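You operate a simulated robot arm through the tools that you are given. There is no shell and no other tool. Be economical: measure what you need, move in short steps, check, and stop when the job is done.

You run a simulated robot arm. Do the job below in one go: nothing can be reset, and whatever is moved stays where it is left.

JOB
Hang both buckets from the mat on the hook places with their numbers.
Fine: brush the dust out of bucket 2 before it hangs; use the blue brush and put it back. Set down upright: blue brush. What is to be rubbed or washed off counts as gone when no trace of it is left.

The check looks at the end state, three seconds after you hand in, the way a careful person would. Anything else that was tipped, shoved, dropped, spilled or broken makes it a failure.

ROBOT AND FRAMES
A 6-joint arm with a two-finger parallel gripper, fixed in place. Base frame: the origin is at the foot of the arm, x ahead of it, y to its left, z up; the work surface is at about z = 0.88. Readings come in m, degrees, newtons and seconds.
With the tool pointing down near the work surface it reaches from about 0.26 to 0.66 m from the base axis. Its first joint turns from -66.0 to 66.0 degrees. Payload 2.9 kg.
The TCP is the grasp point between the finger pads, 0.03 m short of the fingertips. In the tool frame z runs along the fingers and y along their closing line. The gripper opens to 0.11 m. The fingers are 0.02 m wide and 0.01 m thick; the gripper's body (0.048 by 0.112 m) begins 0.055 m behind the TCP.
Orientation is that of the tool frame in the base frame, as a unit quaternion [x, y, z, w]. With the fingers straight down and closing along the base's y, the tool's x points along the base's -x, its y along +y and its z along -z.

CONTROLS
- The arm moves only by the tool play_rows. Its argument "targets" is a list of rows, each an object of numbers (a shift or turn left out is 0, a gripper value left out holds the last): "x", "y", "z": the shift along the base's x, y, z in m; "rx", "ry", "rz": the turn, a rotation vector about the base's x, y, z in degrees. In form: [{"x": .., "y": .., "z": .., "rx": .., "ry": .., "rz": ..}, ...]. A call has 1 to 20 rows; each row is the pose to reach, as a shift and turn from the pose commanded when the call began. "grip" is the finger opening in m, from 0 to 0.11, set as the call begins (left out, the last holds). Each row takes 0.2 s and may step no farther than 0.05 m and 8.6 degrees from the row before; otherwise, or with a gripper value out of range, the whole call is refused. Where a pose cannot be reached the arm comes as near as it can. A force on the tool above 40 N (or 10 N above the force at the start of the call, whichever is more), or a blocked arm, ends the call early, and 0.2 s more pass. The fingers move at their own pace (about 0.108 m/s each) and stop on an object; they squeeze with about 40 N. The grip force told is the motor's: it shows also when the fingers shut on nothing. Time passes only in rows, and 0.2 s behind the last, so rows that repeat a pose let the fingers close. It gives the time, the measured TCP pose, the force on the tool (base axes), the opening and the grip force at its end, in the units of the frame above (readings bear some noise), with the torque about the TCP (base axes, N m) and any sound that the robot's microphone picked up.
- Cameras (640 x 400 px; columns grow to the right, rows downward): "scene" is fixed at [0.0617, 0.417, 1.4075]; the picture's right is [-0.88, -0.47, 0.00], its down [-0.16, 0.30, -0.94] and it looks along [0.44, -0.83, -0.34] (base axes); focal length 271 px, centre (320, 200). "wrist" rides on the gripper at [0.073, 0.017, -0.103] in the tool frame; the picture's right is [-0.23, 0.97, 0.00], its down [-0.76, -0.18, -0.62] and it looks along [-0.61, -0.14, 0.78] (tool axes); focal length 222 px, centre (320, 200). There is no depth. A picture from a camera that has moved, and an enlarged one, comes with that camera's place and axes in the base frame and with its lens.
- snapshot(camera): a new picture of that camera. It takes no simulated time.
- enlarge(camera, box): a new picture of the part [left, top, right, bottom] of that camera's present view, enlarged. It takes no simulated time.
- finish_job(): hands the job in; it is judged then, once.

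Work in short steps. Places have to be worked out from the pictures, the camera data and where the tool is seen: move nearer, look again, correct. Check each grasp and each placing, and mend what went wrong. You have 120 turns and 64 pictures in all, those below and enlarged ones among them. Open the gripper and draw the arm clear of the work before you hand the job in, unless the task says otherwise; then end with one line.

The tools are called as a command line: name --argument value ..., lists and objects as JSON in quotes. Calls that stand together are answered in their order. play_rows: Moves the arm, as the interface text tells. Its arguments: {"type":"object","properties":{"targets":{"type":"array","items":{"type":"object","properties":{"x":{"type":"number"},"y":{"type":"number"},"z":{"type":"number"},"rx":{"type":"number"},"ry":{"type":"number"},"rz":{"type":"number"}}}},"grip":{"type":"number"}},"required":["targets"]} The other tools are called the same way: snapshot (camera) takes a picture; enlarge (camera, box) takes an enlarged picture of a part of a camera's view; finish_job () hands the job in.

At the start:

```text
time: 0.0
ee_pos: [0.3566, -0.153, 1.2957]
orientation: [0.0, 1.0, 0.0, 0.0]
ft_force: [-0.2, -0.5, 0.3]
torque: [0.04, 0.02, -0.01]
width: 0.1102
grasp_force: 0.1
```

scene: 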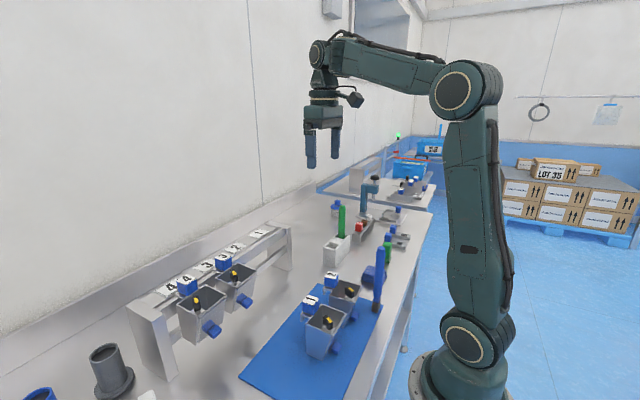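
wrist: 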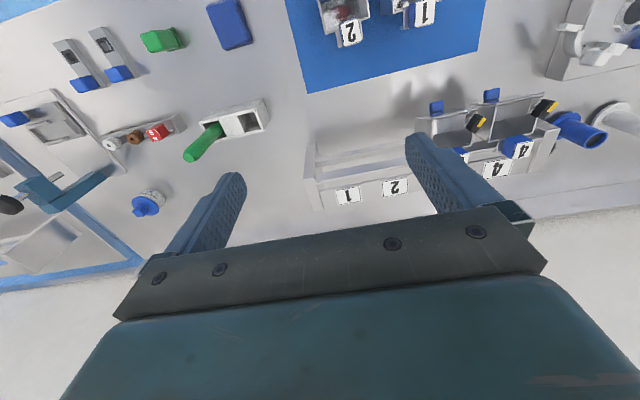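

The pictures show a rail with numbered hook places, two buckets on the blue mat, and a brush holder. I enlarge to see the details.

enlarge --camera "scene" --box '[230, 250, 400, 370]'

enlarge --camera "scene" --box '[120, 215, 300, 345]'

enlarge --camera "scene" --box '[300, 170, 440, 300]'

enlarge --camera "wrist" --box '[290, 0, 640, 220]'

```text
3.33 times, centred on (315, 310) of scene
camera zoom: at [0.0617, 0.417, 1.4075], right [-0.88, -0.47, 0.0], down [-0.16, 0.3, -0.94], along [0.44, -0.83, -0.34], focal length 903 px, centre (337, -167)
```

zoom: 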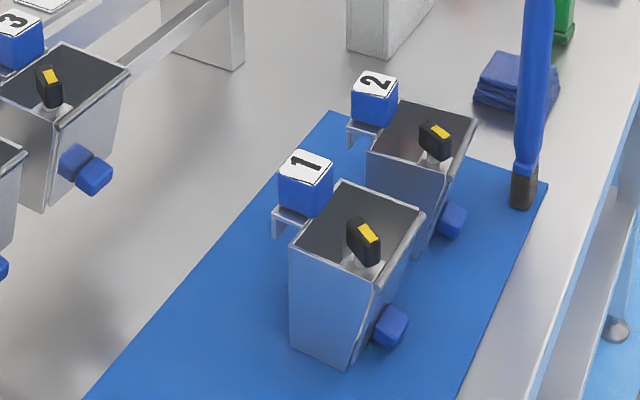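

```text
3.08 times, centred on (210, 280) of scene
camera zoom: at [0.0617, 0.417, 1.4075], right [-0.88, -0.47, 0.0], down [-0.16, 0.3, -0.94], along [0.44, -0.83, -0.34], focal length 834 px, centre (658, -46)
```

zoom: 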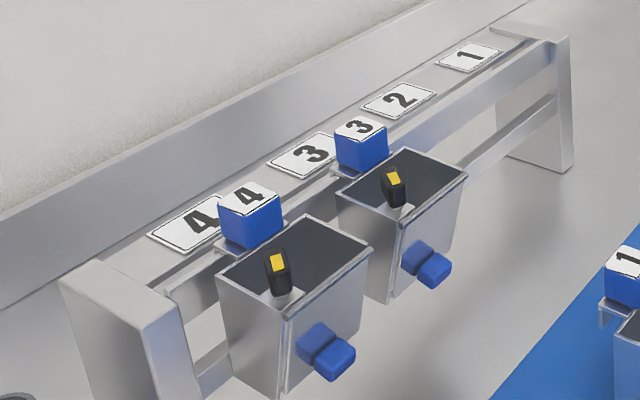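

```text
3.08 times, centred on (370, 235) of scene
camera zoom: at [0.0617, 0.417, 1.4075], right [-0.88, -0.47, 0.0], down [-0.16, 0.3, -0.94], along [0.44, -0.83, -0.34], focal length 834 px, centre (166, 92)
```

zoom: 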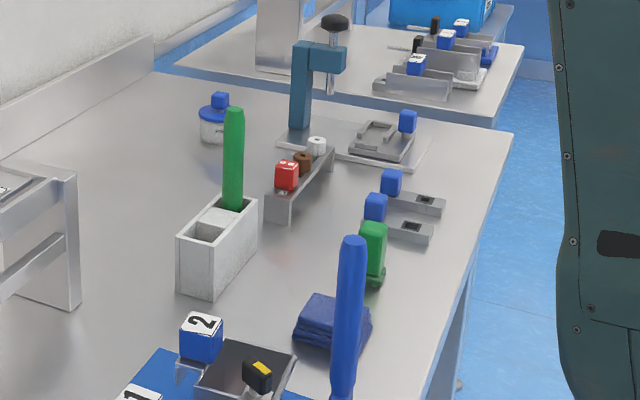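

```text
1.82 times, centred on (465, 110) of wrist
camera zoom: at [0.2824, -0.1362, 1.3986], right [0.23, 0.97, 0.0], down [0.76, -0.18, 0.62], along [0.61, -0.14, -0.78], focal length 404 px, centre (56, 364)
```

zoom: 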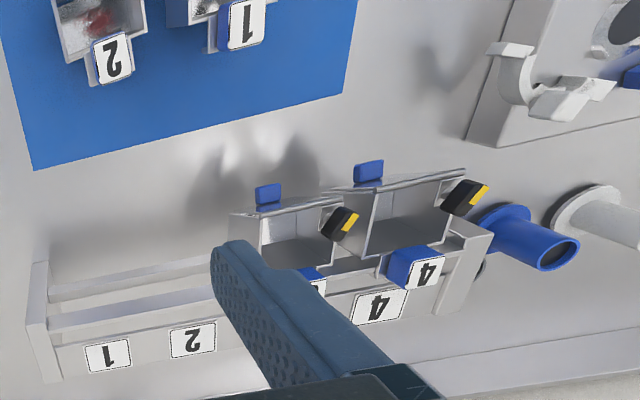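

Buckets sit near (0.30, 0.0) and (0.30, -0.09), and the rack places 1 and 2 near x 0.57. I turn the wrist so its camera looks across the mat from the -y side.

play_rows --targets '[{"rz": 8.2}, {"rz": 16.4}, {"rz": 24.6}, {"rz": 32.8, "z": -0.01}, {"rz": 41, "z": -0.02}, {"rz": 49.2, "z": -0.03}, {"rz": 57.4, "z": -0.04}, {"rz": 65.6, "z": -0.05}, {"rz": 73.8, "x": -0.02, "z": -0.06}, {"rz": 82, "x": -0.04, "z": -0.06}, {"rz": 90, "x": -0.06, "z": -0.06}]'

snapshot --camera "wrist"

```text
time: 2.4
ee_pos: [0.2979, -0.1521, 1.2343]
orientation: [0.708, -0.707, 0.001, -0.001]
ft_force: [-0.3, 0.7, 0.4]
torque: [0.01, 0.0, 0.01]
width: 0.1102
grasp_force: 0.1
```

```text
57 pictures are left
camera wrist: at [0.279, -0.2255, 1.337], right [-0.97, 0.23, 0.0], down [0.18, 0.76, 0.62], along [0.14, 0.61, -0.78], focal length 222 px, centre (320, 200)
```

wrist: 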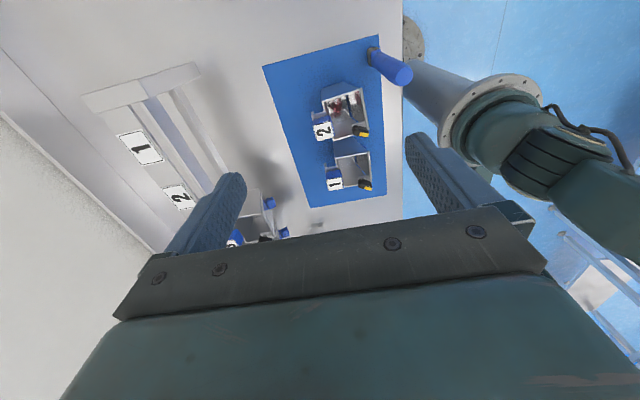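

enlarge --camera "wrist" --box '[260, 30, 420, 210]'

enlarge --camera "wrist" --box '[70, 50, 290, 250]'

```text
2.22 times, centred on (340, 120) of wrist
camera zoom: at [0.279, -0.2255, 1.337], right [-0.97, 0.23, 0.0], down [0.18, 0.76, 0.62], along [0.14, 0.61, -0.78], focal length 494 px, centre (276, 378)
```

zoom: 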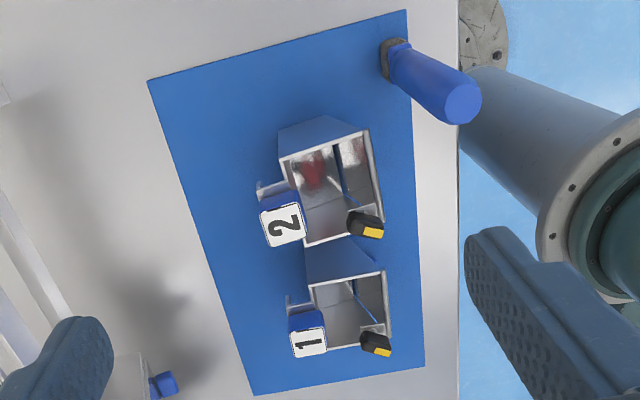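

```text
2.00 times, centred on (180, 150) of wrist
camera zoom: at [0.279, -0.2255, 1.337], right [-0.97, 0.23, 0.0], down [0.18, 0.76, 0.62], along [0.14, 0.61, -0.78], focal length 444 px, centre (600, 300)
```

zoom: 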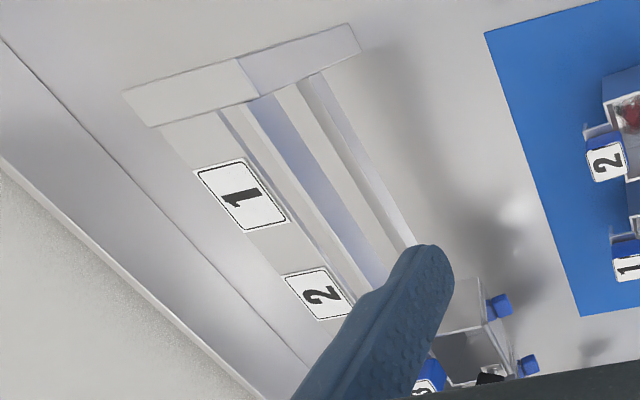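

The brush stands upright at about (0.20, -0.16), its top near z 1.055, and bucket 2's rim spans about x 0.232–0.295, y -0.13 to -0.065, with red dust inside. I turn another 90° so the camera looks back at the mat from +x, closer.

play_rows --targets '[{"rz": 8.2, "x": 0.01}, {"rz": 16.4, "x": 0.02}, {"rz": 24.6, "x": 0.03}, {"rz": 32.8, "x": 0.04}, {"rz": 41, "x": 0.05, "y": 0.01}, {"rz": 49.2, "x": 0.05, "y": 0.02, "z": -0.01}, {"rz": 57.4, "x": 0.05, "y": 0.03, "z": -0.02}, {"rz": 65.6, "x": 0.05, "y": 0.04, "z": -0.03}, {"rz": 73.8, "x": 0.05, "y": 0.05, "z": -0.03}, {"rz": 82, "x": 0.05, "y": 0.05, "z": -0.03}, {"rz": 90, "x": 0.05, "y": 0.05, "z": -0.03}]'

snapshot --camera "wrist"

```text
time: 4.8
ee_pos: [0.353, -0.1001, 1.2348]
orientation: [1.0, 0.003, -0.003, -0.013]
ft_force: [0.2, 0.6, -0.2]
torque: [0.03, 0.0, 0.02]
width: 0.1099
grasp_force: 0.1
out of reach, approached as far as the arm can: row 9, 10, 11
```

```text
54 pictures are left
camera wrist: at [0.4244, -0.1201, 1.338], right [-0.22, -0.97, -0.02], down [-0.76, 0.16, 0.63], along [-0.61, 0.16, -0.77], focal length 222 px, centre (320, 200)
```

wrist: 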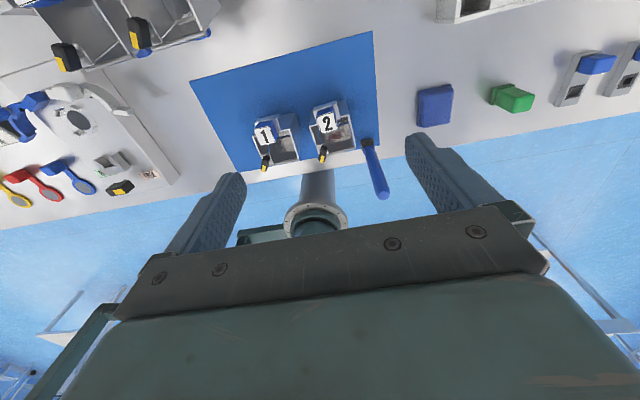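

The half turn runs out of joint range, so I'll go back to the quarter turn and descend there for a closer look at bucket 2.

play_rows --targets '[{"rz": -8.2}, {"rz": -16.4}, {"rz": -24.6}, {"rz": -32.8}, {"rz": -41}, {"rz": -49.2}, {"rz": -57.4}, {"rz": -65.6}, {"rz": -73.8}, {"rz": -82}, {"rz": -90}, {"rz": -90, "x": -0.03, "z": -0.03}, {"rz": -90, "x": -0.06, "z": -0.06, "y": -0.02}]'

snapshot --camera "wrist"

```text
time: 7.6
ee_pos: [0.2917, -0.1191, 1.1746]
orientation: [-0.707, 0.707, -0.001, 0.001]
ft_force: [0.7, 0.0, 0.4]
torque: [-0.01, 0.04, -0.03]
width: 0.1098
grasp_force: 0.1
out of reach, approached as far as the arm can: row 1
```

```text
53 pictures are left
camera wrist: at [0.2738, -0.1924, 1.2778], right [-0.97, 0.23, 0.0], down [0.18, 0.76, 0.62], along [0.14, 0.61, -0.78], focal length 222 px, centre (320, 200)
```

wrist: 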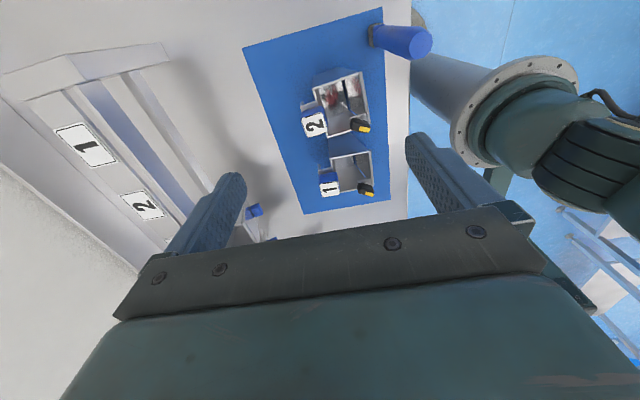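

Still somewhat far; I lower 0.06 and enlarge.

play_rows --targets '[{"z": -0.03, "y": -0.01}, {"z": -0.06, "y": -0.02}]'

enlarge --camera "wrist" --box '[270, 0, 430, 100]'

enlarge --camera "wrist" --box '[270, 70, 430, 210]'

```text
time: 8.2
ee_pos: [0.2926, -0.1385, 1.1159]
orientation: [-0.707, 0.707, -0.001, 0.0]
ft_force: [0.8, 0.2, -0.2]
torque: [0.0, 0.01, 0.0]
width: 0.1098
grasp_force: 0.1
```

```text
4.00 times, centred on (350, 50) of wrist
camera zoom: at [0.2741, -0.2118, 1.2187], right [-0.97, 0.23, 0.0], down [0.18, 0.76, 0.62], along [0.14, 0.61, -0.78], focal length 888 px, centre (200, 800)
```

zoom: 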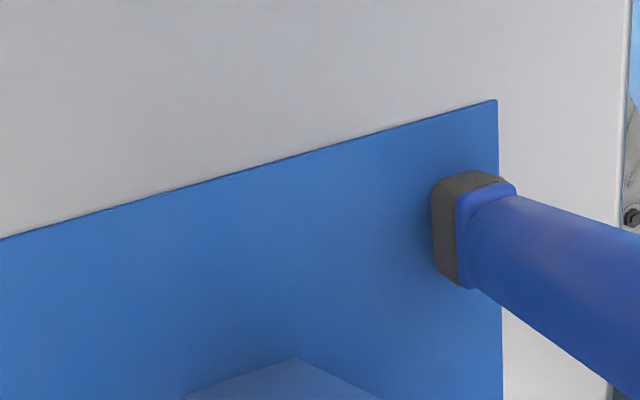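

```text
2.86 times, centred on (350, 140) of wrist
camera zoom: at [0.2741, -0.2118, 1.2187], right [-0.97, 0.23, 0.0], down [0.18, 0.76, 0.62], along [0.14, 0.61, -0.78], focal length 635 px, centre (234, 371)
```

zoom: 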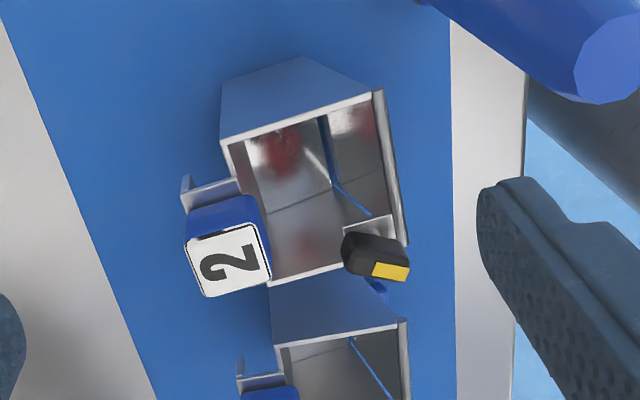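

Bucket 2: rim z ≈ 0.97, floor about x 0.251–0.289, y -0.13 to -0.062; red dust around (0.274, -0.092). The brush is at about (0.199, -0.160). I raise, turn back to closing along y, and go above the brush.

play_rows --targets '[{"z": 0.03, "rz": -8.2}, {"z": 0.05, "rz": -16.4}, {"z": 0.05, "rz": -24.6}, {"z": 0.05, "rz": -32.8}, {"z": 0.05, "rz": -41}, {"z": 0.05, "rz": -49.2}, {"z": 0.05, "rz": -57.4}, {"z": 0.05, "rz": -65.6, "x": -0.02}, {"z": 0.05, "rz": -73.8, "x": -0.04}, {"z": 0.05, "rz": -82, "x": -0.06}, {"z": 0.05, "rz": -90, "x": -0.08, "y": -0.01}, {"z": 0.05, "rz": -90, "x": -0.0926, "y": -0.0215}]' --grip 0.07

snapshot --camera "scene"

snapshot --camera "wrist"

```text
time: 10.8
ee_pos: [0.1988, -0.1623, 1.1657]
orientation: [0.001, 1.0, 0.001, 0.0]
ft_force: [0.1, -0.8, -0.2]
torque: [-0.03, 0.0, 0.02]
width: 0.0698
grasp_force: 0.0
```

```text
50 pictures are left
```

scene: 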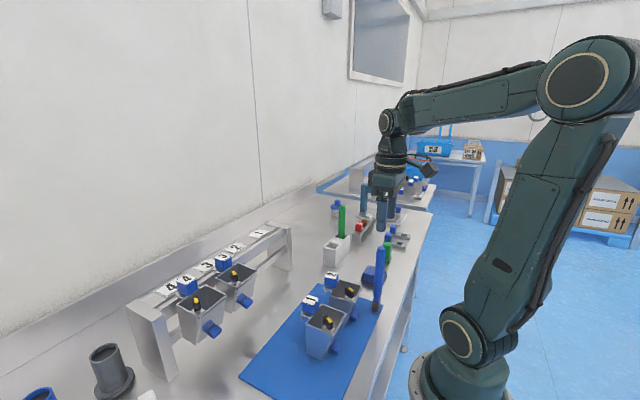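

```text
49 pictures are left
camera wrist: at [0.125, -0.146, 1.2683], right [0.23, 0.97, 0.0], down [0.76, -0.18, 0.62], along [0.61, -0.14, -0.78], focal length 222 px, centre (320, 200)
```

wrist: 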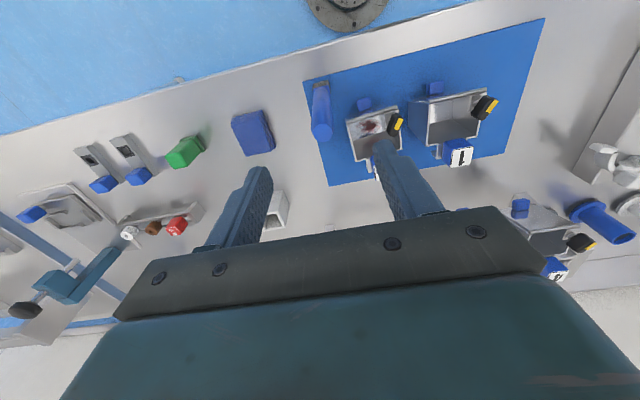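

The brush top is near z 1.07 at (0.201, -0.162). I descend straight to TCP z 1.045 around the handle.

play_rows --targets '[{"z": -0.04, "x": 0.002}, {"z": -0.08, "x": 0.002}, {"z": -0.12, "x": 0.002}, {"z": -0.12, "x": 0.002}]'

snapshot --camera "wrist"

enlarge --camera "scene" --box '[320, 180, 440, 320]'

```text
time: 11.8
ee_pos: [0.2013, -0.162, 1.0443]
orientation: [0.0, 1.0, 0.0, 0.0]
ft_force: [0.0, 0.2, 0.4]
torque: [0.02, 0.0, 0.02]
width: 0.0699
grasp_force: 0.0
```

```text
48 pictures are left
camera wrist: at [0.1278, -0.1454, 1.1477], right [0.23, 0.97, 0.0], down [0.76, -0.18, 0.62], along [0.61, -0.14, -0.78], focal length 222 px, centre (320, 200)
```

wrist: 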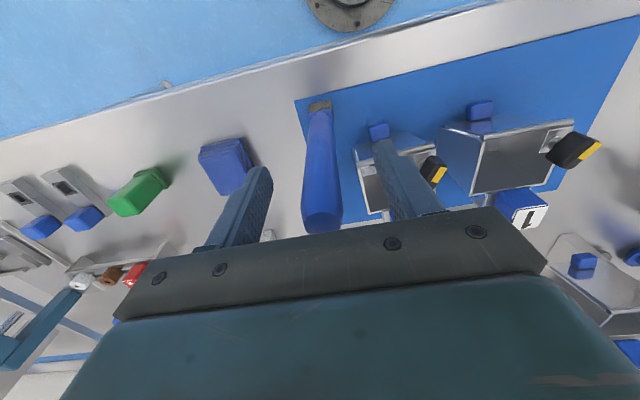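

```text
2.86 times, centred on (380, 250) of scene
camera zoom: at [0.0617, 0.417, 1.4075], right [-0.88, -0.47, 0.0], down [-0.16, 0.3, -0.94], along [0.44, -0.83, -0.34], focal length 774 px, centre (149, 57)
```

zoom: 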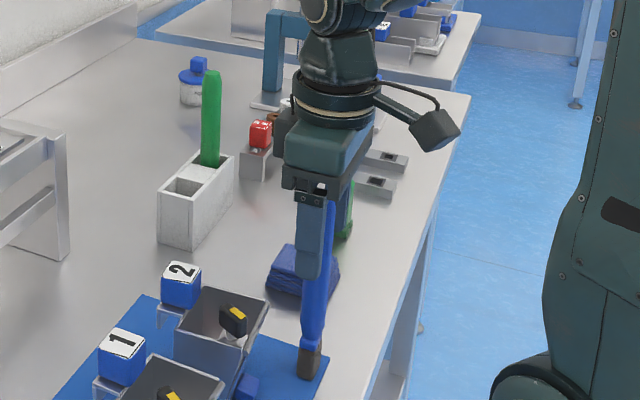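

The handle runs between the fingers, centred, with its top at z ≈ 1.07. I close the gripper.

play_rows --targets '[{"z": 0}, {"z": 0}, {"z": 0}]' --grip 0.0

```text
time: 12.6
ee_pos: [0.202, -0.1622, 1.0436]
orientation: [0.0, 1.0, 0.0, 0.001]
ft_force: [0.7, -0.7, 1.5]
torque: [-0.26, 0.01, -0.01]
width: 0.0218
grasp_force: 39.4
```

Gripped at 0.022 m. I lift 0.15 m and look.

play_rows --targets '[{"z": 0.03}, {"z": 0.07}, {"z": 0.11}, {"z": 0.15}, {"z": 0.15, "x": 0.035, "y": 0.03}, {"z": 0.15, "x": 0.067, "y": 0.063}, {"z": 0.15, "x": 0.067, "y": 0.063}]'

snapshot --camera "wrist"

enlarge --camera "scene" --box '[290, 220, 400, 340]'

```text
time: 14.2
ee_pos: [0.2699, -0.0975, 1.1957]
orientation: [0.0, 1.0, 0.0, 0.0]
ft_force: [0.8, 1.3, -1.5]
torque: [0.05, -0.03, 0.0]
width: 0.0217
grasp_force: 39.8
```

```text
46 pictures are left
camera wrist: at [0.1957, -0.0813, 1.2984], right [0.23, 0.97, 0.0], down [0.76, -0.18, 0.62], along [0.61, -0.14, -0.78], focal length 222 px, centre (320, 200)
```

wrist: 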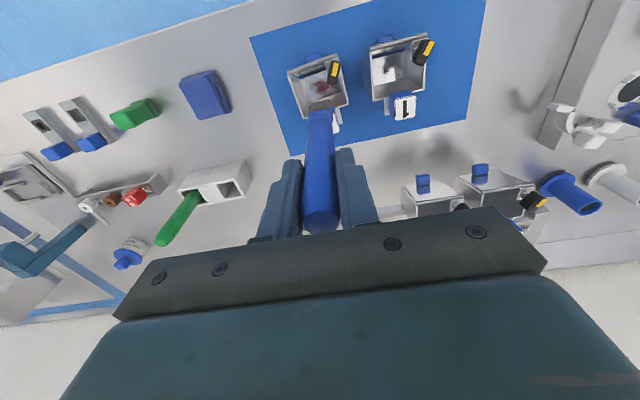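

```text
3.33 times, centred on (345, 280) of scene
camera zoom: at [0.0617, 0.417, 1.4075], right [-0.88, -0.47, 0.0], down [-0.16, 0.3, -0.94], along [0.44, -0.83, -0.34], focal length 903 px, centre (237, -67)
```

zoom: 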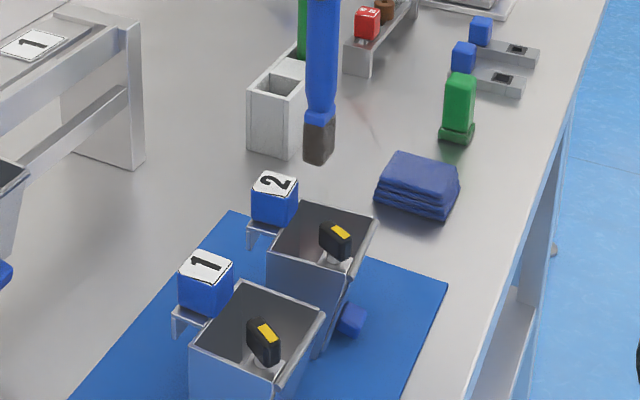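

I enlarge the wrist view to fix the bucket 2 interior relative to the brush.

enlarge --camera "wrist" --box '[270, 30, 440, 150]'

```text
3.33 times, centred on (355, 90) of wrist
camera zoom: at [0.1957, -0.0813, 1.2984], right [0.23, 0.97, 0.0], down [0.76, -0.18, 0.62], along [0.61, -0.14, -0.78], focal length 740 px, centre (203, 567)
```

zoom: 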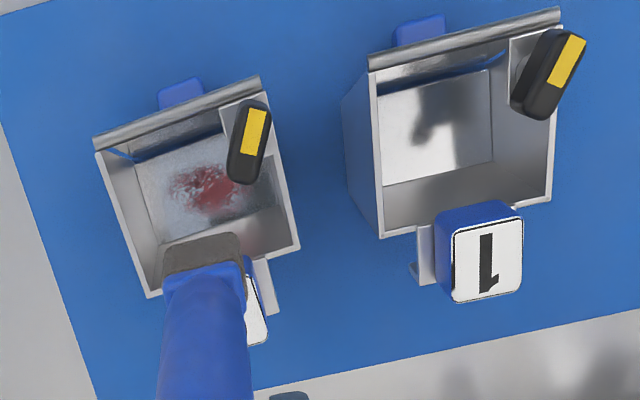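

Inside bucket 2 the floor spans about x 0.257–0.297, y -0.129 to -0.06, dust centred at (0.278, -0.098), with the black latch at the (-x,+y) corner. I shift over the dust and descend into the bucket to just above the floor.

play_rows --targets '[{"x": 0.008, "y": -0.005, "z": -0.02}, {"x": 0.008, "y": -0.005, "z": -0.06}, {"x": 0.008, "y": -0.005, "z": -0.09}, {"x": 0.008, "y": -0.005, "z": -0.12}, {"x": 0.008, "y": -0.005, "z": -0.133}, {"x": 0.008, "y": -0.005, "z": -0.133}]'

enlarge --camera "scene" --box '[290, 220, 400, 340]'

snapshot --camera "wrist"

```text
time: 15.6
ee_pos: [0.276, -0.1043, 1.0608]
orientation: [0.0, 1.0, 0.001, 0.0]
ft_force: [-0.7, 0.3, -1.1]
torque: [0.01, -0.01, 0.0]
width: 0.0221
grasp_force: 40.0
```

```text
3.33 times, centred on (345, 280) of scene
camera zoom: at [0.0617, 0.417, 1.4075], right [-0.88, -0.47, 0.0], down [-0.16, 0.3, -0.94], along [0.44, -0.83, -0.34], focal length 903 px, centre (237, -67)
```

zoom: 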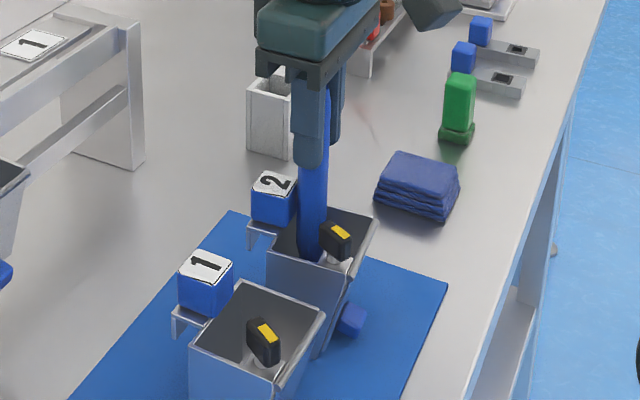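

```text
42 pictures are left
camera wrist: at [0.2019, -0.0874, 1.1646], right [0.23, 0.97, 0.0], down [0.76, -0.18, 0.62], along [0.61, -0.14, -0.78], focal length 222 px, centre (320, 200)
```

wrist: 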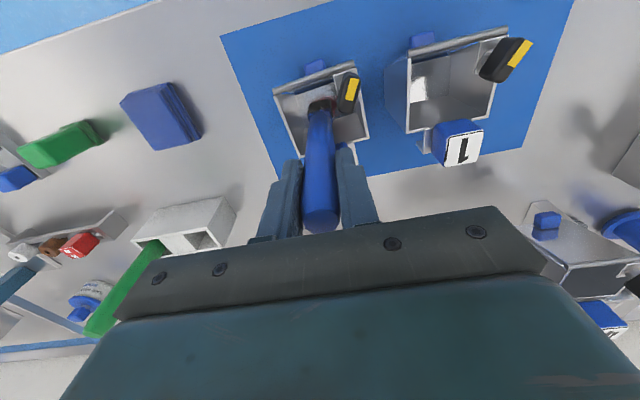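

The brush is inside, free, just above the floor. I lower in 3 mm steps to find the floor.

play_rows --targets '[{"z": -0.003}, {"z": -0.006}, {"z": -0.009}, {"z": -0.009}]'

```text
time: 16.6
ee_pos: [0.2778, -0.1037, 1.0517]
orientation: [-0.001, 1.0, -0.001, 0.001]
ft_force: [0.9, -1.0, 27.4]
torque: [-0.42, -0.25, 0.0]
width: 0.0218
grasp_force: 40.2
```

Contact with 27 N; I ease off 2 mm and check the force.

play_rows --targets '[{"z": 0.001}, {"z": 0.002}, {"z": 0.002}]'

```text
time: 17.4
ee_pos: [0.2766, -0.1037, 1.054]
orientation: [0.0, 1.0, 0.0, -0.001]
ft_force: [0.4, -0.9, -1.4]
torque: [0.0, -0.03, -0.02]
width: 0.0217
grasp_force: 39.4
```

Free at 1.054. I press about 1 mm and sweep in strokes over the dusty area.

play_rows --targets '[{"z": -0.0013}, {"y": 0.008, "z": -0.0013}, {"y": 0.016, "z": -0.0013}, {"y": 0.022, "z": -0.0013}, {"x": 0.006, "y": 0.022, "z": -0.0013}, {"x": 0.006, "y": 0.012, "z": -0.0013}, {"x": 0.006, "y": 0.002, "z": -0.0013}, {"x": 0.006, "y": -0.008, "z": -0.0013}, {"x": 0.006, "y": -0.012, "z": -0.0013}, {"x": 0, "y": -0.012, "z": -0.0013}, {"x": -0.007, "y": -0.012, "z": -0.0013}, {"x": -0.007, "y": -0.004, "z": -0.0013}, {"x": -0.007, "y": 0.004, "z": -0.0013}, {"x": 0, "y": 0.004, "z": -0.0013}, {"x": 0, "y": -0.008, "z": -0.0013}, {"x": 0, "y": 0.002, "z": -0.0013}, {"x": 0, "y": 0.01, "z": -0.0013}, {"x": 0, "y": 0, "z": -0.0013}]'

```text
time: 21.2
ee_pos: [0.2782, -0.1026, 1.0527]
orientation: [0.0, 1.0, -0.001, 0.0]
ft_force: [-0.8, 1.2, 2.6]
torque: [0.29, 0.1, -0.01]
width: 0.0216
grasp_force: 40.1
```

Contact force is light but present. I lift the brush out to look at the floor.

play_rows --targets '[{"z": 0.03}, {"z": 0.07}, {"z": 0.11}, {"z": 0.145}, {"z": 0.145, "y": -0.03}]'

enlarge --camera "wrist" --box '[270, 20, 440, 140]'

```text
time: 22.4
ee_pos: [0.2773, -0.1328, 1.1989]
orientation: [-0.002, 1.0, -0.001, 0.0]
ft_force: [-0.9, -0.4, -0.8]
torque: [-0.04, -0.01, -0.03]
width: 0.0221
grasp_force: 40.0
```

```text
3.33 times, centred on (355, 80) of wrist
camera zoom: at [0.2034, -0.1157, 1.3017], right [0.23, 0.97, 0.0], down [0.76, -0.18, 0.62], along [0.61, -0.14, -0.78], focal length 740 px, centre (203, 600)
```

zoom: 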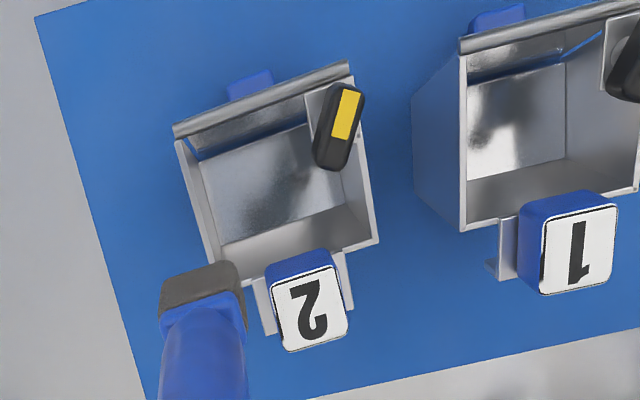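

The floor looks clean; I check at higher zoom from both cameras.

enlarge --camera "wrist" --box '[310, 35, 375, 100]'

```text
6.15 times, centred on (342, 68) of wrist
camera zoom: at [0.2034, -0.1157, 1.3017], right [0.23, 0.97, 0.0], down [0.76, -0.18, 0.62], along [0.61, -0.14, -0.78], focal length 1367 px, centre (182, 1015)
```

zoom: 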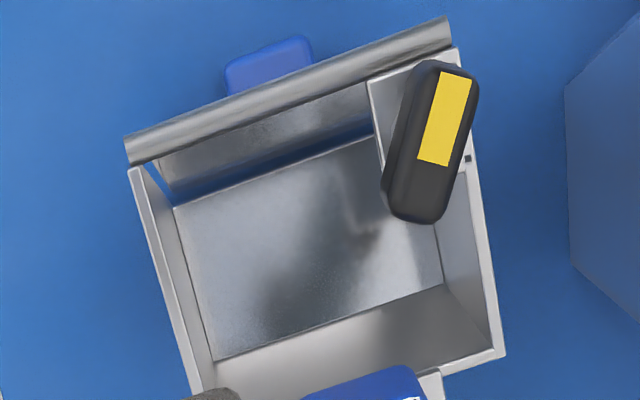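

There may be a faint brown speck near (0.28, -0.082). I go back in and sweep again with wider strokes, focused on that side.

play_rows --targets '[{"y": 0.03}, {"y": 0.03, "z": -0.04}, {"y": 0.03, "z": -0.08}, {"y": 0.03, "z": -0.12}, {"y": 0.03, "z": -0.1425}, {"y": 0.03, "z": -0.1455}, {"y": 0.04, "z": -0.1455}, {"y": 0.05, "z": -0.1455}, {"y": 0.055, "z": -0.1455}, {"y": 0.055, "x": 0.007, "z": -0.1455}, {"y": 0.045, "x": 0.007, "z": -0.1455}, {"y": 0.03, "x": 0.007, "z": -0.1455}, {"y": 0.018, "x": 0.007, "z": -0.1455}, {"y": 0.018, "x": -0.004, "z": -0.1455}, {"y": 0.03, "x": -0.006, "z": -0.1455}, {"y": 0.04, "x": -0.006, "z": -0.1455}, {"y": 0.048, "x": -0.004, "z": -0.1455}, {"y": 0.055, "x": 0.0, "z": -0.1455}, {"y": 0.045, "x": 0.0, "z": -0.1455}, {"y": 0.03, "x": 0.0, "z": -0.1455}]'

play_rows --targets '[{"z": 0.03}, {"z": 0.07}, {"z": 0.11}, {"z": 0.145}, {"z": 0.145, "y": -0.03}, {"z": 0.145, "y": -0.03}]'

enlarge --camera "wrist" --box '[310, 35, 375, 100]'

```text
time: 26.6
ee_pos: [0.2771, -0.1049, 1.0528]
orientation: [-0.002, 1.0, 0.0, 0.001]
ft_force: [-0.8, -0.3, -1.1]
torque: [0.03, -0.03, 0.0]
width: 0.0213
grasp_force: 40.4
```

```text
time: 28.0
ee_pos: [0.2769, -0.1333, 1.2007]
orientation: [0.0, 1.0, 0.0, 0.0]
ft_force: [0.2, 0.5, -0.8]
torque: [0.0, 0.01, 0.01]
width: 0.0216
grasp_force: 39.9
```

```text
6.15 times, centred on (342, 68) of wrist
camera zoom: at [0.2031, -0.1175, 1.3036], right [0.23, 0.97, 0.0], down [0.76, -0.18, 0.62], along [0.61, -0.14, -0.78], focal length 1367 px, centre (182, 1015)
```

zoom: 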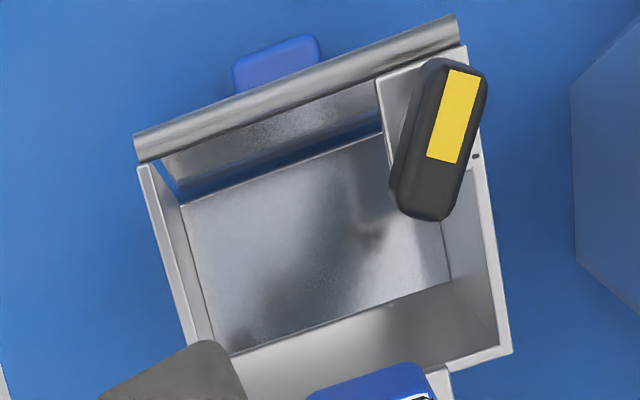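

The faint feature stays; I compare with bucket 1's clean floor to see whether it is only a reflection.

enlarge --camera "wrist" --box '[385, 10, 465, 90]'

enlarge --camera "wrist" --box '[332, 48, 362, 78]'

```text
5.00 times, centred on (425, 50) of wrist
camera zoom: at [0.2031, -0.1175, 1.3036], right [0.23, 0.97, 0.0], down [0.76, -0.18, 0.62], along [0.61, -0.14, -0.78], focal length 1111 px, centre (-205, 950)
```

zoom: 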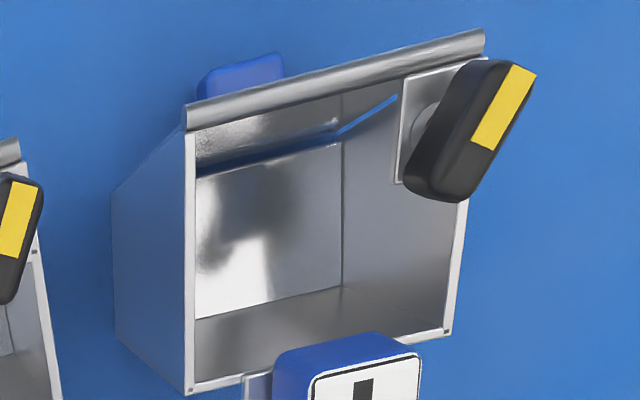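

```text
13.33 times, centred on (347, 63) of wrist
camera zoom: at [0.2031, -0.1175, 1.3036], right [0.23, 0.97, 0.0], down [0.76, -0.18, 0.62], along [0.61, -0.14, -0.78], focal length 2962 px, centre (-40, 2027)
```

zoom: 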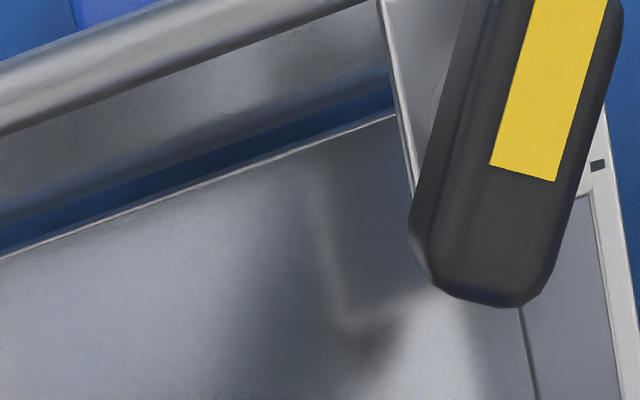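

It looks like a blurred reflection, but to be certain I do one more pass over the whole floor with slightly firmer pressure.

play_rows --targets '[{"y": 0.03}, {"y": 0.03, "z": -0.04}, {"y": 0.03, "z": -0.08}, {"y": 0.03, "z": -0.12}, {"y": 0.03, "z": -0.1425}, {"y": 0.03, "z": -0.1467}, {"y": 0.04, "z": -0.1467}, {"y": 0.05, "z": -0.1467}, {"y": 0.055, "z": -0.1467}, {"y": 0.055, "x": 0.007, "z": -0.1467}, {"y": 0.045, "x": 0.007, "z": -0.1467}, {"y": 0.03, "x": 0.007, "z": -0.1467}, {"y": 0.018, "x": 0.007, "z": -0.1467}, {"y": 0.018, "x": -0.004, "z": -0.1467}, {"y": 0.03, "x": -0.006, "z": -0.1467}, {"y": 0.04, "x": -0.006, "z": -0.1467}, {"y": 0.048, "x": -0.004, "z": -0.1467}, {"y": 0.055, "x": 0.0, "z": -0.1467}, {"y": 0.045, "x": 0.0, "z": -0.1467}, {"y": 0.03, "x": 0.0, "z": -0.1467}]'

```text
time: 32.2
ee_pos: [0.2769, -0.1037, 1.0512]
orientation: [-0.001, 1.0, 0.0, 0.0]
ft_force: [-0.7, -0.9, -0.7]
torque: [0.01, -0.02, 0.01]
width: 0.0213
grasp_force: 40.1
```

No force, so the brush has slid up slightly in the grip. I lower in 0.7 mm steps to find the floor again.

play_rows --targets '[{"z": -0.0007}, {"z": -0.0014}, {"z": -0.0014}]'

```text
time: 33.0
ee_pos: [0.2779, -0.1039, 1.0508]
orientation: [0.0, 1.0, 0.0, 0.0]
ft_force: [-0.5, 0.2, -1.1]
torque: [0.02, 0.0, 0.02]
width: 0.0214
grasp_force: 40.2
```

play_rows --targets '[{"z": -0.0007}, {"z": -0.0014}, {"z": -0.002}, {"z": -0.002}]'

```text
time: 34.0
ee_pos: [0.2773, -0.1043, 1.0483]
orientation: [-0.001, 1.0, -0.001, 0.001]
ft_force: [-3.7, 1.4, 28.0]
torque: [-0.03, 0.48, -0.01]
width: 0.0214
grasp_force: 40.0
```

Contact again at about 1.049. I ease off 0.7 mm and sweep the floor.

play_rows --targets '[{"z": 0.0006}, {"z": 0.0006, "y": 0.01}, {"z": 0.0006, "y": 0.02}, {"z": 0.0006, "y": 0.025}, {"z": 0.0006, "y": 0.025, "x": 0.007}, {"z": 0.0006, "y": 0.015, "x": 0.007}, {"z": 0.0004, "y": 0.005, "x": 0.007}, {"z": 0.0004, "y": -0.005, "x": 0.007}, {"z": 0.0004, "y": -0.012, "x": 0.007}, {"z": 0.0004, "y": -0.012, "x": -0.003}, {"z": 0.0004, "y": -0.003, "x": -0.006}, {"z": 0.0002, "y": 0.007, "x": -0.006}, {"z": 0.0002, "y": 0.015, "x": -0.005}, {"z": 0.0002, "y": 0.023, "x": 0.0}, {"z": 0.0002, "y": 0.013, "x": 0.0}, {"z": 0.0002, "y": 0.003, "x": 0.0}, {"z": 0.0002, "y": 0.0, "x": 0.0}]'

play_rows --targets '[{"z": 0.03}, {"z": 0.07}, {"z": 0.11}, {"z": 0.145}, {"z": 0.145, "y": -0.03}, {"z": 0.145, "y": -0.05, "x": -0.03}, {"z": 0.145, "y": -0.05, "x": -0.03}]'

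snapshot --camera "wrist"

```text
time: 37.6
ee_pos: [0.2784, -0.1038, 1.0467]
orientation: [-0.001, 1.0, -0.001, 0.0]
ft_force: [0.2, 0.4, -0.9]
torque: [0.01, -0.02, 0.0]
width: 0.0212
grasp_force: 40.5
```

```text
time: 39.2
ee_pos: [0.2475, -0.1535, 1.1938]
orientation: [-0.001, 1.0, 0.0, 0.0]
ft_force: [-0.5, -0.4, -0.6]
torque: [0.03, 0.02, 0.0]
width: 0.0211
grasp_force: 40.4
```

```text
36 pictures are left
camera wrist: at [0.1735, -0.1365, 1.298], right [0.23, 0.97, 0.0], down [0.76, -0.18, 0.62], along [0.61, -0.14, -0.78], focal length 222 px, centre (320, 200)
```

wrist: 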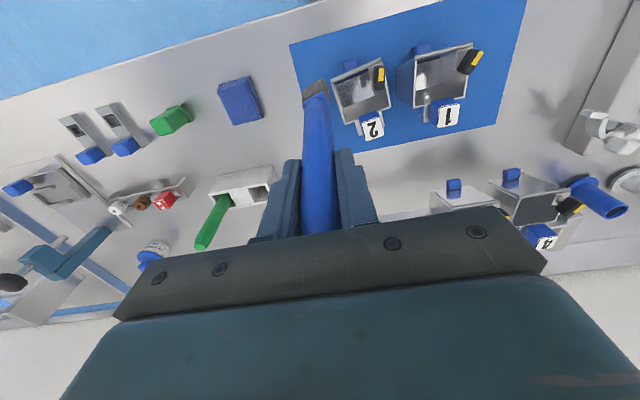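

enlarge --camera "wrist" --box '[290, 50, 410, 150]'

enlarge --camera "scene" --box '[310, 150, 430, 300]'

```text
4.00 times, centred on (350, 100) of wrist
camera zoom: at [0.1735, -0.1365, 1.298], right [0.23, 0.97, 0.0], down [0.76, -0.18, 0.62], along [0.61, -0.14, -0.78], focal length 888 px, centre (200, 600)
```

zoom: 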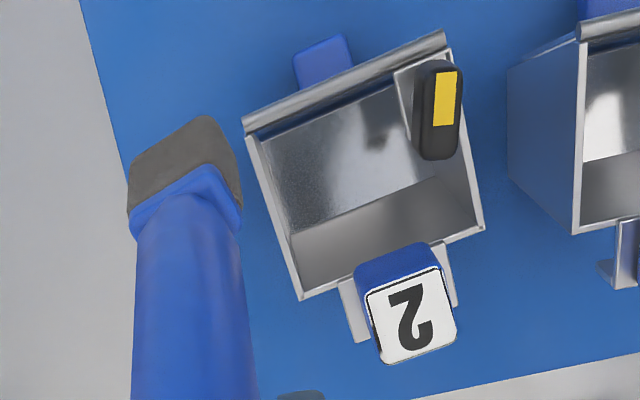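

```text
2.67 times, centred on (370, 225) of scene
camera zoom: at [0.0617, 0.417, 1.4075], right [-0.88, -0.47, 0.0], down [-0.16, 0.3, -0.94], along [0.44, -0.83, -0.34], focal length 722 px, centre (187, 133)
```

zoom: 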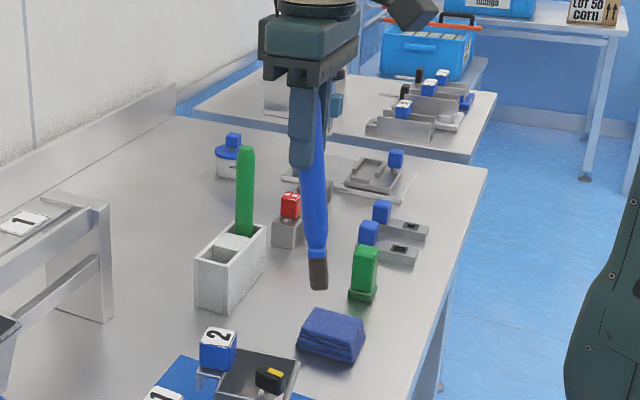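

The floor is clean (the dark spot moves with the view, so it's a reflection). The brush has tilted about 7.5° in the grip, bottom toward the base; I turn the tool by -7.4° about y to make it vertical and move above its place.

play_rows --targets '[{"ry": -4}, {"ry": -7.4}, {"ry": -7.4, "x": -0.0245, "y": -0.0085}, {"ry": -7.4, "x": -0.0465, "y": -0.0085}, {"ry": -7.4, "x": -0.0465, "y": -0.0085, "z": -0.04}, {"ry": -7.4, "x": -0.0465, "y": -0.0085, "z": -0.08}, {"ry": -7.4, "x": -0.0465, "y": -0.0085, "z": -0.12}, {"ry": -7.4, "x": -0.0465, "y": -0.0085, "z": -0.12}]'

enlarge --camera "scene" --box '[320, 180, 440, 320]'

snapshot --camera "wrist"

```text
time: 41.0
ee_pos: [0.1983, -0.1632, 1.0727]
orientation: [0.001, 0.998, -0.001, 0.065]
ft_force: [1.2, -0.9, -0.9]
torque: [-0.02, 0.0, -0.01]
width: 0.0214
grasp_force: 39.9
```

```text
2.86 times, centred on (380, 250) of scene
camera zoom: at [0.0617, 0.417, 1.4075], right [-0.88, -0.47, 0.0], down [-0.16, 0.3, -0.94], along [0.44, -0.83, -0.34], focal length 774 px, centre (149, 57)
```

zoom: 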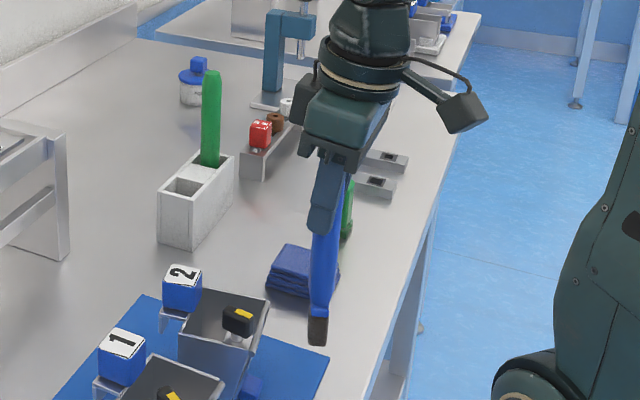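

```text
32 pictures are left
camera wrist: at [0.112, -0.1462, 1.1665], right [0.22, 0.97, 0.03], down [0.67, -0.18, 0.72], along [0.7, -0.14, -0.7], focal length 222 px, centre (320, 200)
```

wrist: 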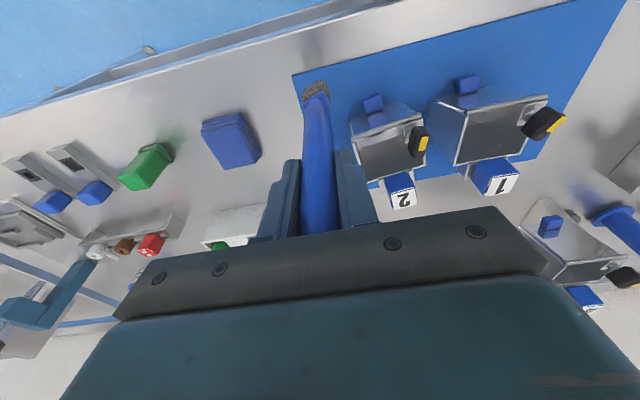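

The brush is vertical now over its place. I lower it gently toward the mat.

play_rows --targets '[{"z": -0.015, "x": 0.002, "y": 0.001}, {"z": -0.027, "x": 0.002, "y": 0.001}, {"z": -0.031, "x": 0.002, "y": 0.001}, {"z": -0.031, "x": 0.002, "y": 0.001}]'

```text
time: 42.0
ee_pos: [0.2017, -0.162, 1.0414]
orientation: [-0.001, 0.998, 0.0, 0.064]
ft_force: [0.0, 0.6, -0.9]
torque: [-0.01, 0.02, -0.01]
width: 0.0213
grasp_force: 40.3
```

play_rows --targets '[{"z": -0.0015}, {"z": -0.003}, {"z": -0.0045}, {"z": -0.0045}]'

```text
time: 43.0
ee_pos: [0.2025, -0.162, 1.0373]
orientation: [0.0, 0.998, 0.0, 0.065]
ft_force: [-0.3, -0.7, -0.5]
torque: [0.01, -0.03, -0.01]
width: 0.0211
grasp_force: 40.4
```

play_rows --targets '[{"z": -0.0015}, {"z": -0.003}, {"z": -0.0045}, {"z": -0.0045}]'

enlarge --camera "scene" --box '[340, 220, 400, 320]'

```text
time: 44.0
ee_pos: [0.2041, -0.1619, 1.0343]
orientation: [-0.001, 0.998, -0.002, 0.067]
ft_force: [0.7, 3.5, 30.1]
torque: [0.41, -0.24, -0.04]
width: 0.0213
grasp_force: 39.8
```

```text
4.00 times, centred on (370, 270) of scene
camera zoom: at [0.0615, 0.4173, 1.4074], right [-0.88, -0.47, 0.0], down [-0.16, 0.3, -0.94], along [0.44, -0.83, -0.34], focal length 1084 px, centre (120, -80)
```

zoom: 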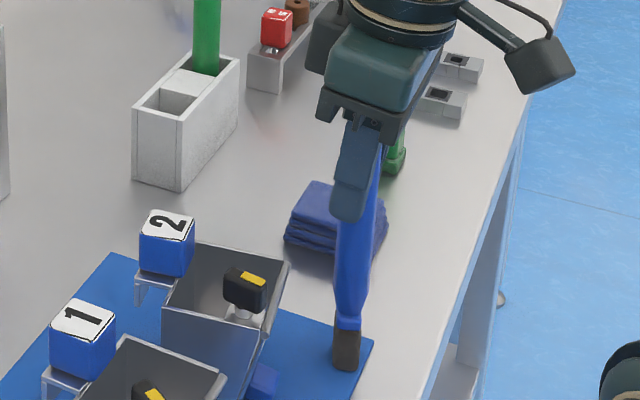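

It stands on the mat with 30 N pressing, base flat. I relieve a millimetre, then open modestly.

play_rows --targets '[{"z": 0.001}, {"z": 0.001}]'

play_rows --targets '[{"z": 0}, {"z": 0}, {"z": 0}]' --grip 0.06

enlarge --camera "scene" --box '[340, 220, 400, 320]'

```text
time: 44.6
ee_pos: [0.2032, -0.1624, 1.0335]
orientation: [-0.001, 0.998, -0.002, 0.066]
ft_force: [8.4, -0.7, 9.7]
torque: [-0.1, -1.18, 0.0]
width: 0.0213
grasp_force: 39.7
```

```text
time: 45.4
ee_pos: [0.2025, -0.1628, 1.0334]
orientation: [0.001, 0.998, 0.0, 0.064]
ft_force: [-0.2, 0.2, -0.7]
torque: [0.01, -0.01, -0.01]
width: 0.0598
grasp_force: 0.1
```

```text
4.00 times, centred on (370, 270) of scene
camera zoom: at [0.0617, 0.417, 1.4075], right [-0.88, -0.47, 0.0], down [-0.16, 0.3, -0.94], along [0.44, -0.83, -0.34], focal length 1084 px, centre (120, -80)
```

zoom: 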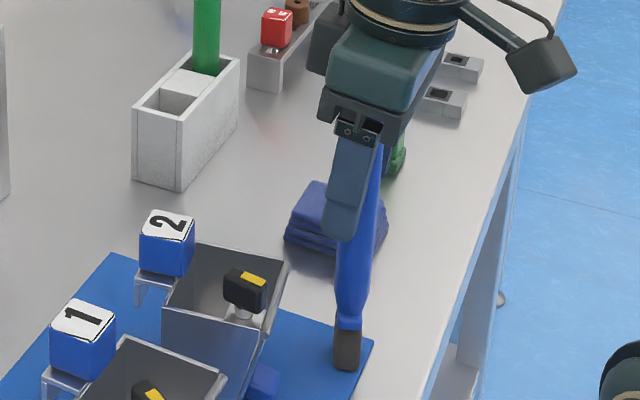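

The brush stands on its own, upright. I retreat straight up, levelling the tool once clear.

play_rows --targets '[{"z": 0.03}, {"z": 0.07}, {"z": 0.11}, {"z": 0.14}, {"z": 0.15, "ry": 7.4}]'

snapshot --camera "scene"

snapshot --camera "wrist"

```text
time: 46.6
ee_pos: [0.2032, -0.1612, 1.1842]
orientation: [-0.001, 1.0, 0.0, 0.0]
ft_force: [-0.7, -0.8, 0.4]
torque: [0.0, -0.02, 0.02]
width: 0.0602
grasp_force: 0.1
```

```text
29 pictures are left
```

scene: 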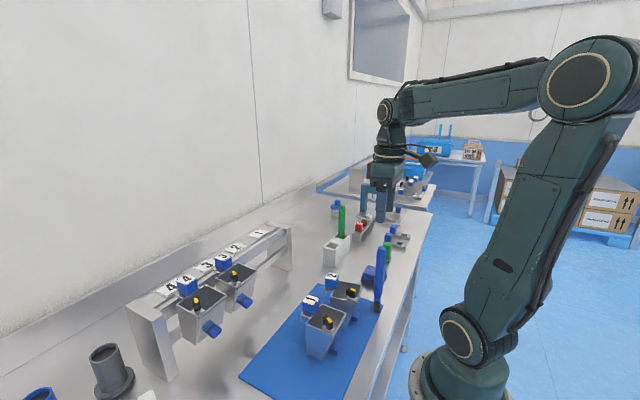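

```text
28 pictures are left
camera wrist: at [0.1291, -0.1452, 1.2876], right [0.23, 0.97, 0.0], down [0.76, -0.18, 0.62], along [0.61, -0.14, -0.78], focal length 222 px, centre (320, 200)
```

wrist: 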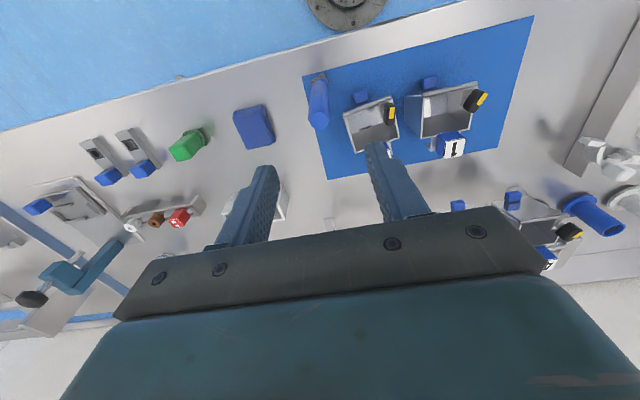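

The brush stands back in its place, upright. Next I look closely at the rack and the hung buckets 3 and 4 to learn the hook geometry.

play_rows --targets '[{"x": 0.04, "z": 0.03, "y": 0.02}, {"x": 0.08, "z": 0.06, "y": 0.04}, {"x": 0.12, "z": 0.06, "y": 0.06}, {"x": 0.16, "z": 0.06, "y": 0.085}, {"x": 0.2, "z": 0.05, "y": 0.11}, {"x": 0.24, "z": 0.04, "y": 0.135}, {"x": 0.27, "z": 0.02, "y": 0.16}, {"x": 0.27, "z": 0.02, "y": 0.16}]' --grip 0.11

snapshot --camera "wrist"

```text
refused: row 1 steps farther than a row can; nothing moved
```

```text
27 pictures are left
camera wrist: at [0.1291, -0.1452, 1.2876], right [0.23, 0.97, 0.0], down [0.76, -0.18, 0.62], along [0.61, -0.14, -0.78], focal length 222 px, centre (320, 200)
```

wrist: 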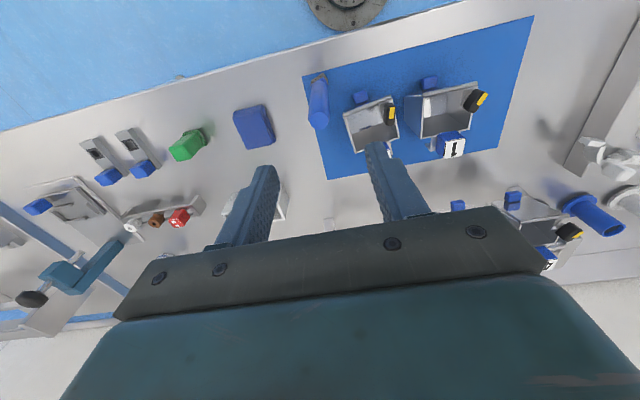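

Step too long; I repeat with smaller steps.

play_rows --targets '[{"x": 0.03, "z": 0.02, "y": 0.02}, {"x": 0.06, "z": 0.04, "y": 0.04}, {"x": 0.1, "z": 0.05, "y": 0.06}, {"x": 0.14, "z": 0.05, "y": 0.08}, {"x": 0.18, "z": 0.05, "y": 0.1}, {"x": 0.22, "z": 0.04, "y": 0.12}, {"x": 0.25, "z": 0.03, "y": 0.14}, {"x": 0.27, "z": 0.02, "y": 0.16}, {"x": 0.27, "z": 0.02, "y": 0.16}]' --grip 0.11

snapshot --camera "wrist"

```text
time: 48.6
ee_pos: [0.4729, -0.0019, 1.2025]
orientation: [0.0, 1.0, 0.0, 0.001]
ft_force: [0.4, -0.5, -0.1]
torque: [0.01, 0.0, -0.03]
width: 0.1098
grasp_force: 0.0
```

```text
26 pictures are left
camera wrist: at [0.3993, 0.0147, 1.3062], right [0.23, 0.97, 0.0], down [0.76, -0.18, 0.62], along [0.61, -0.14, -0.78], focal length 222 px, centre (320, 200)
```

wrist: 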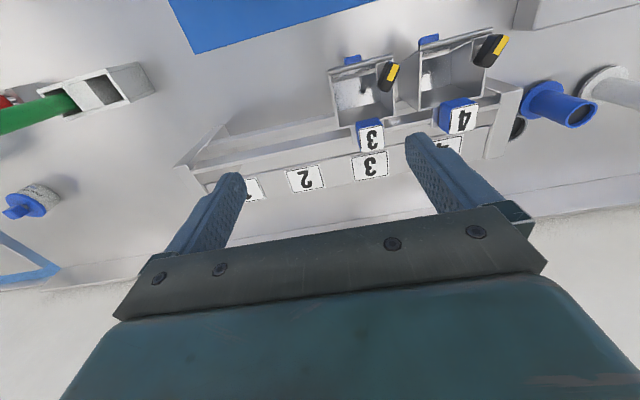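

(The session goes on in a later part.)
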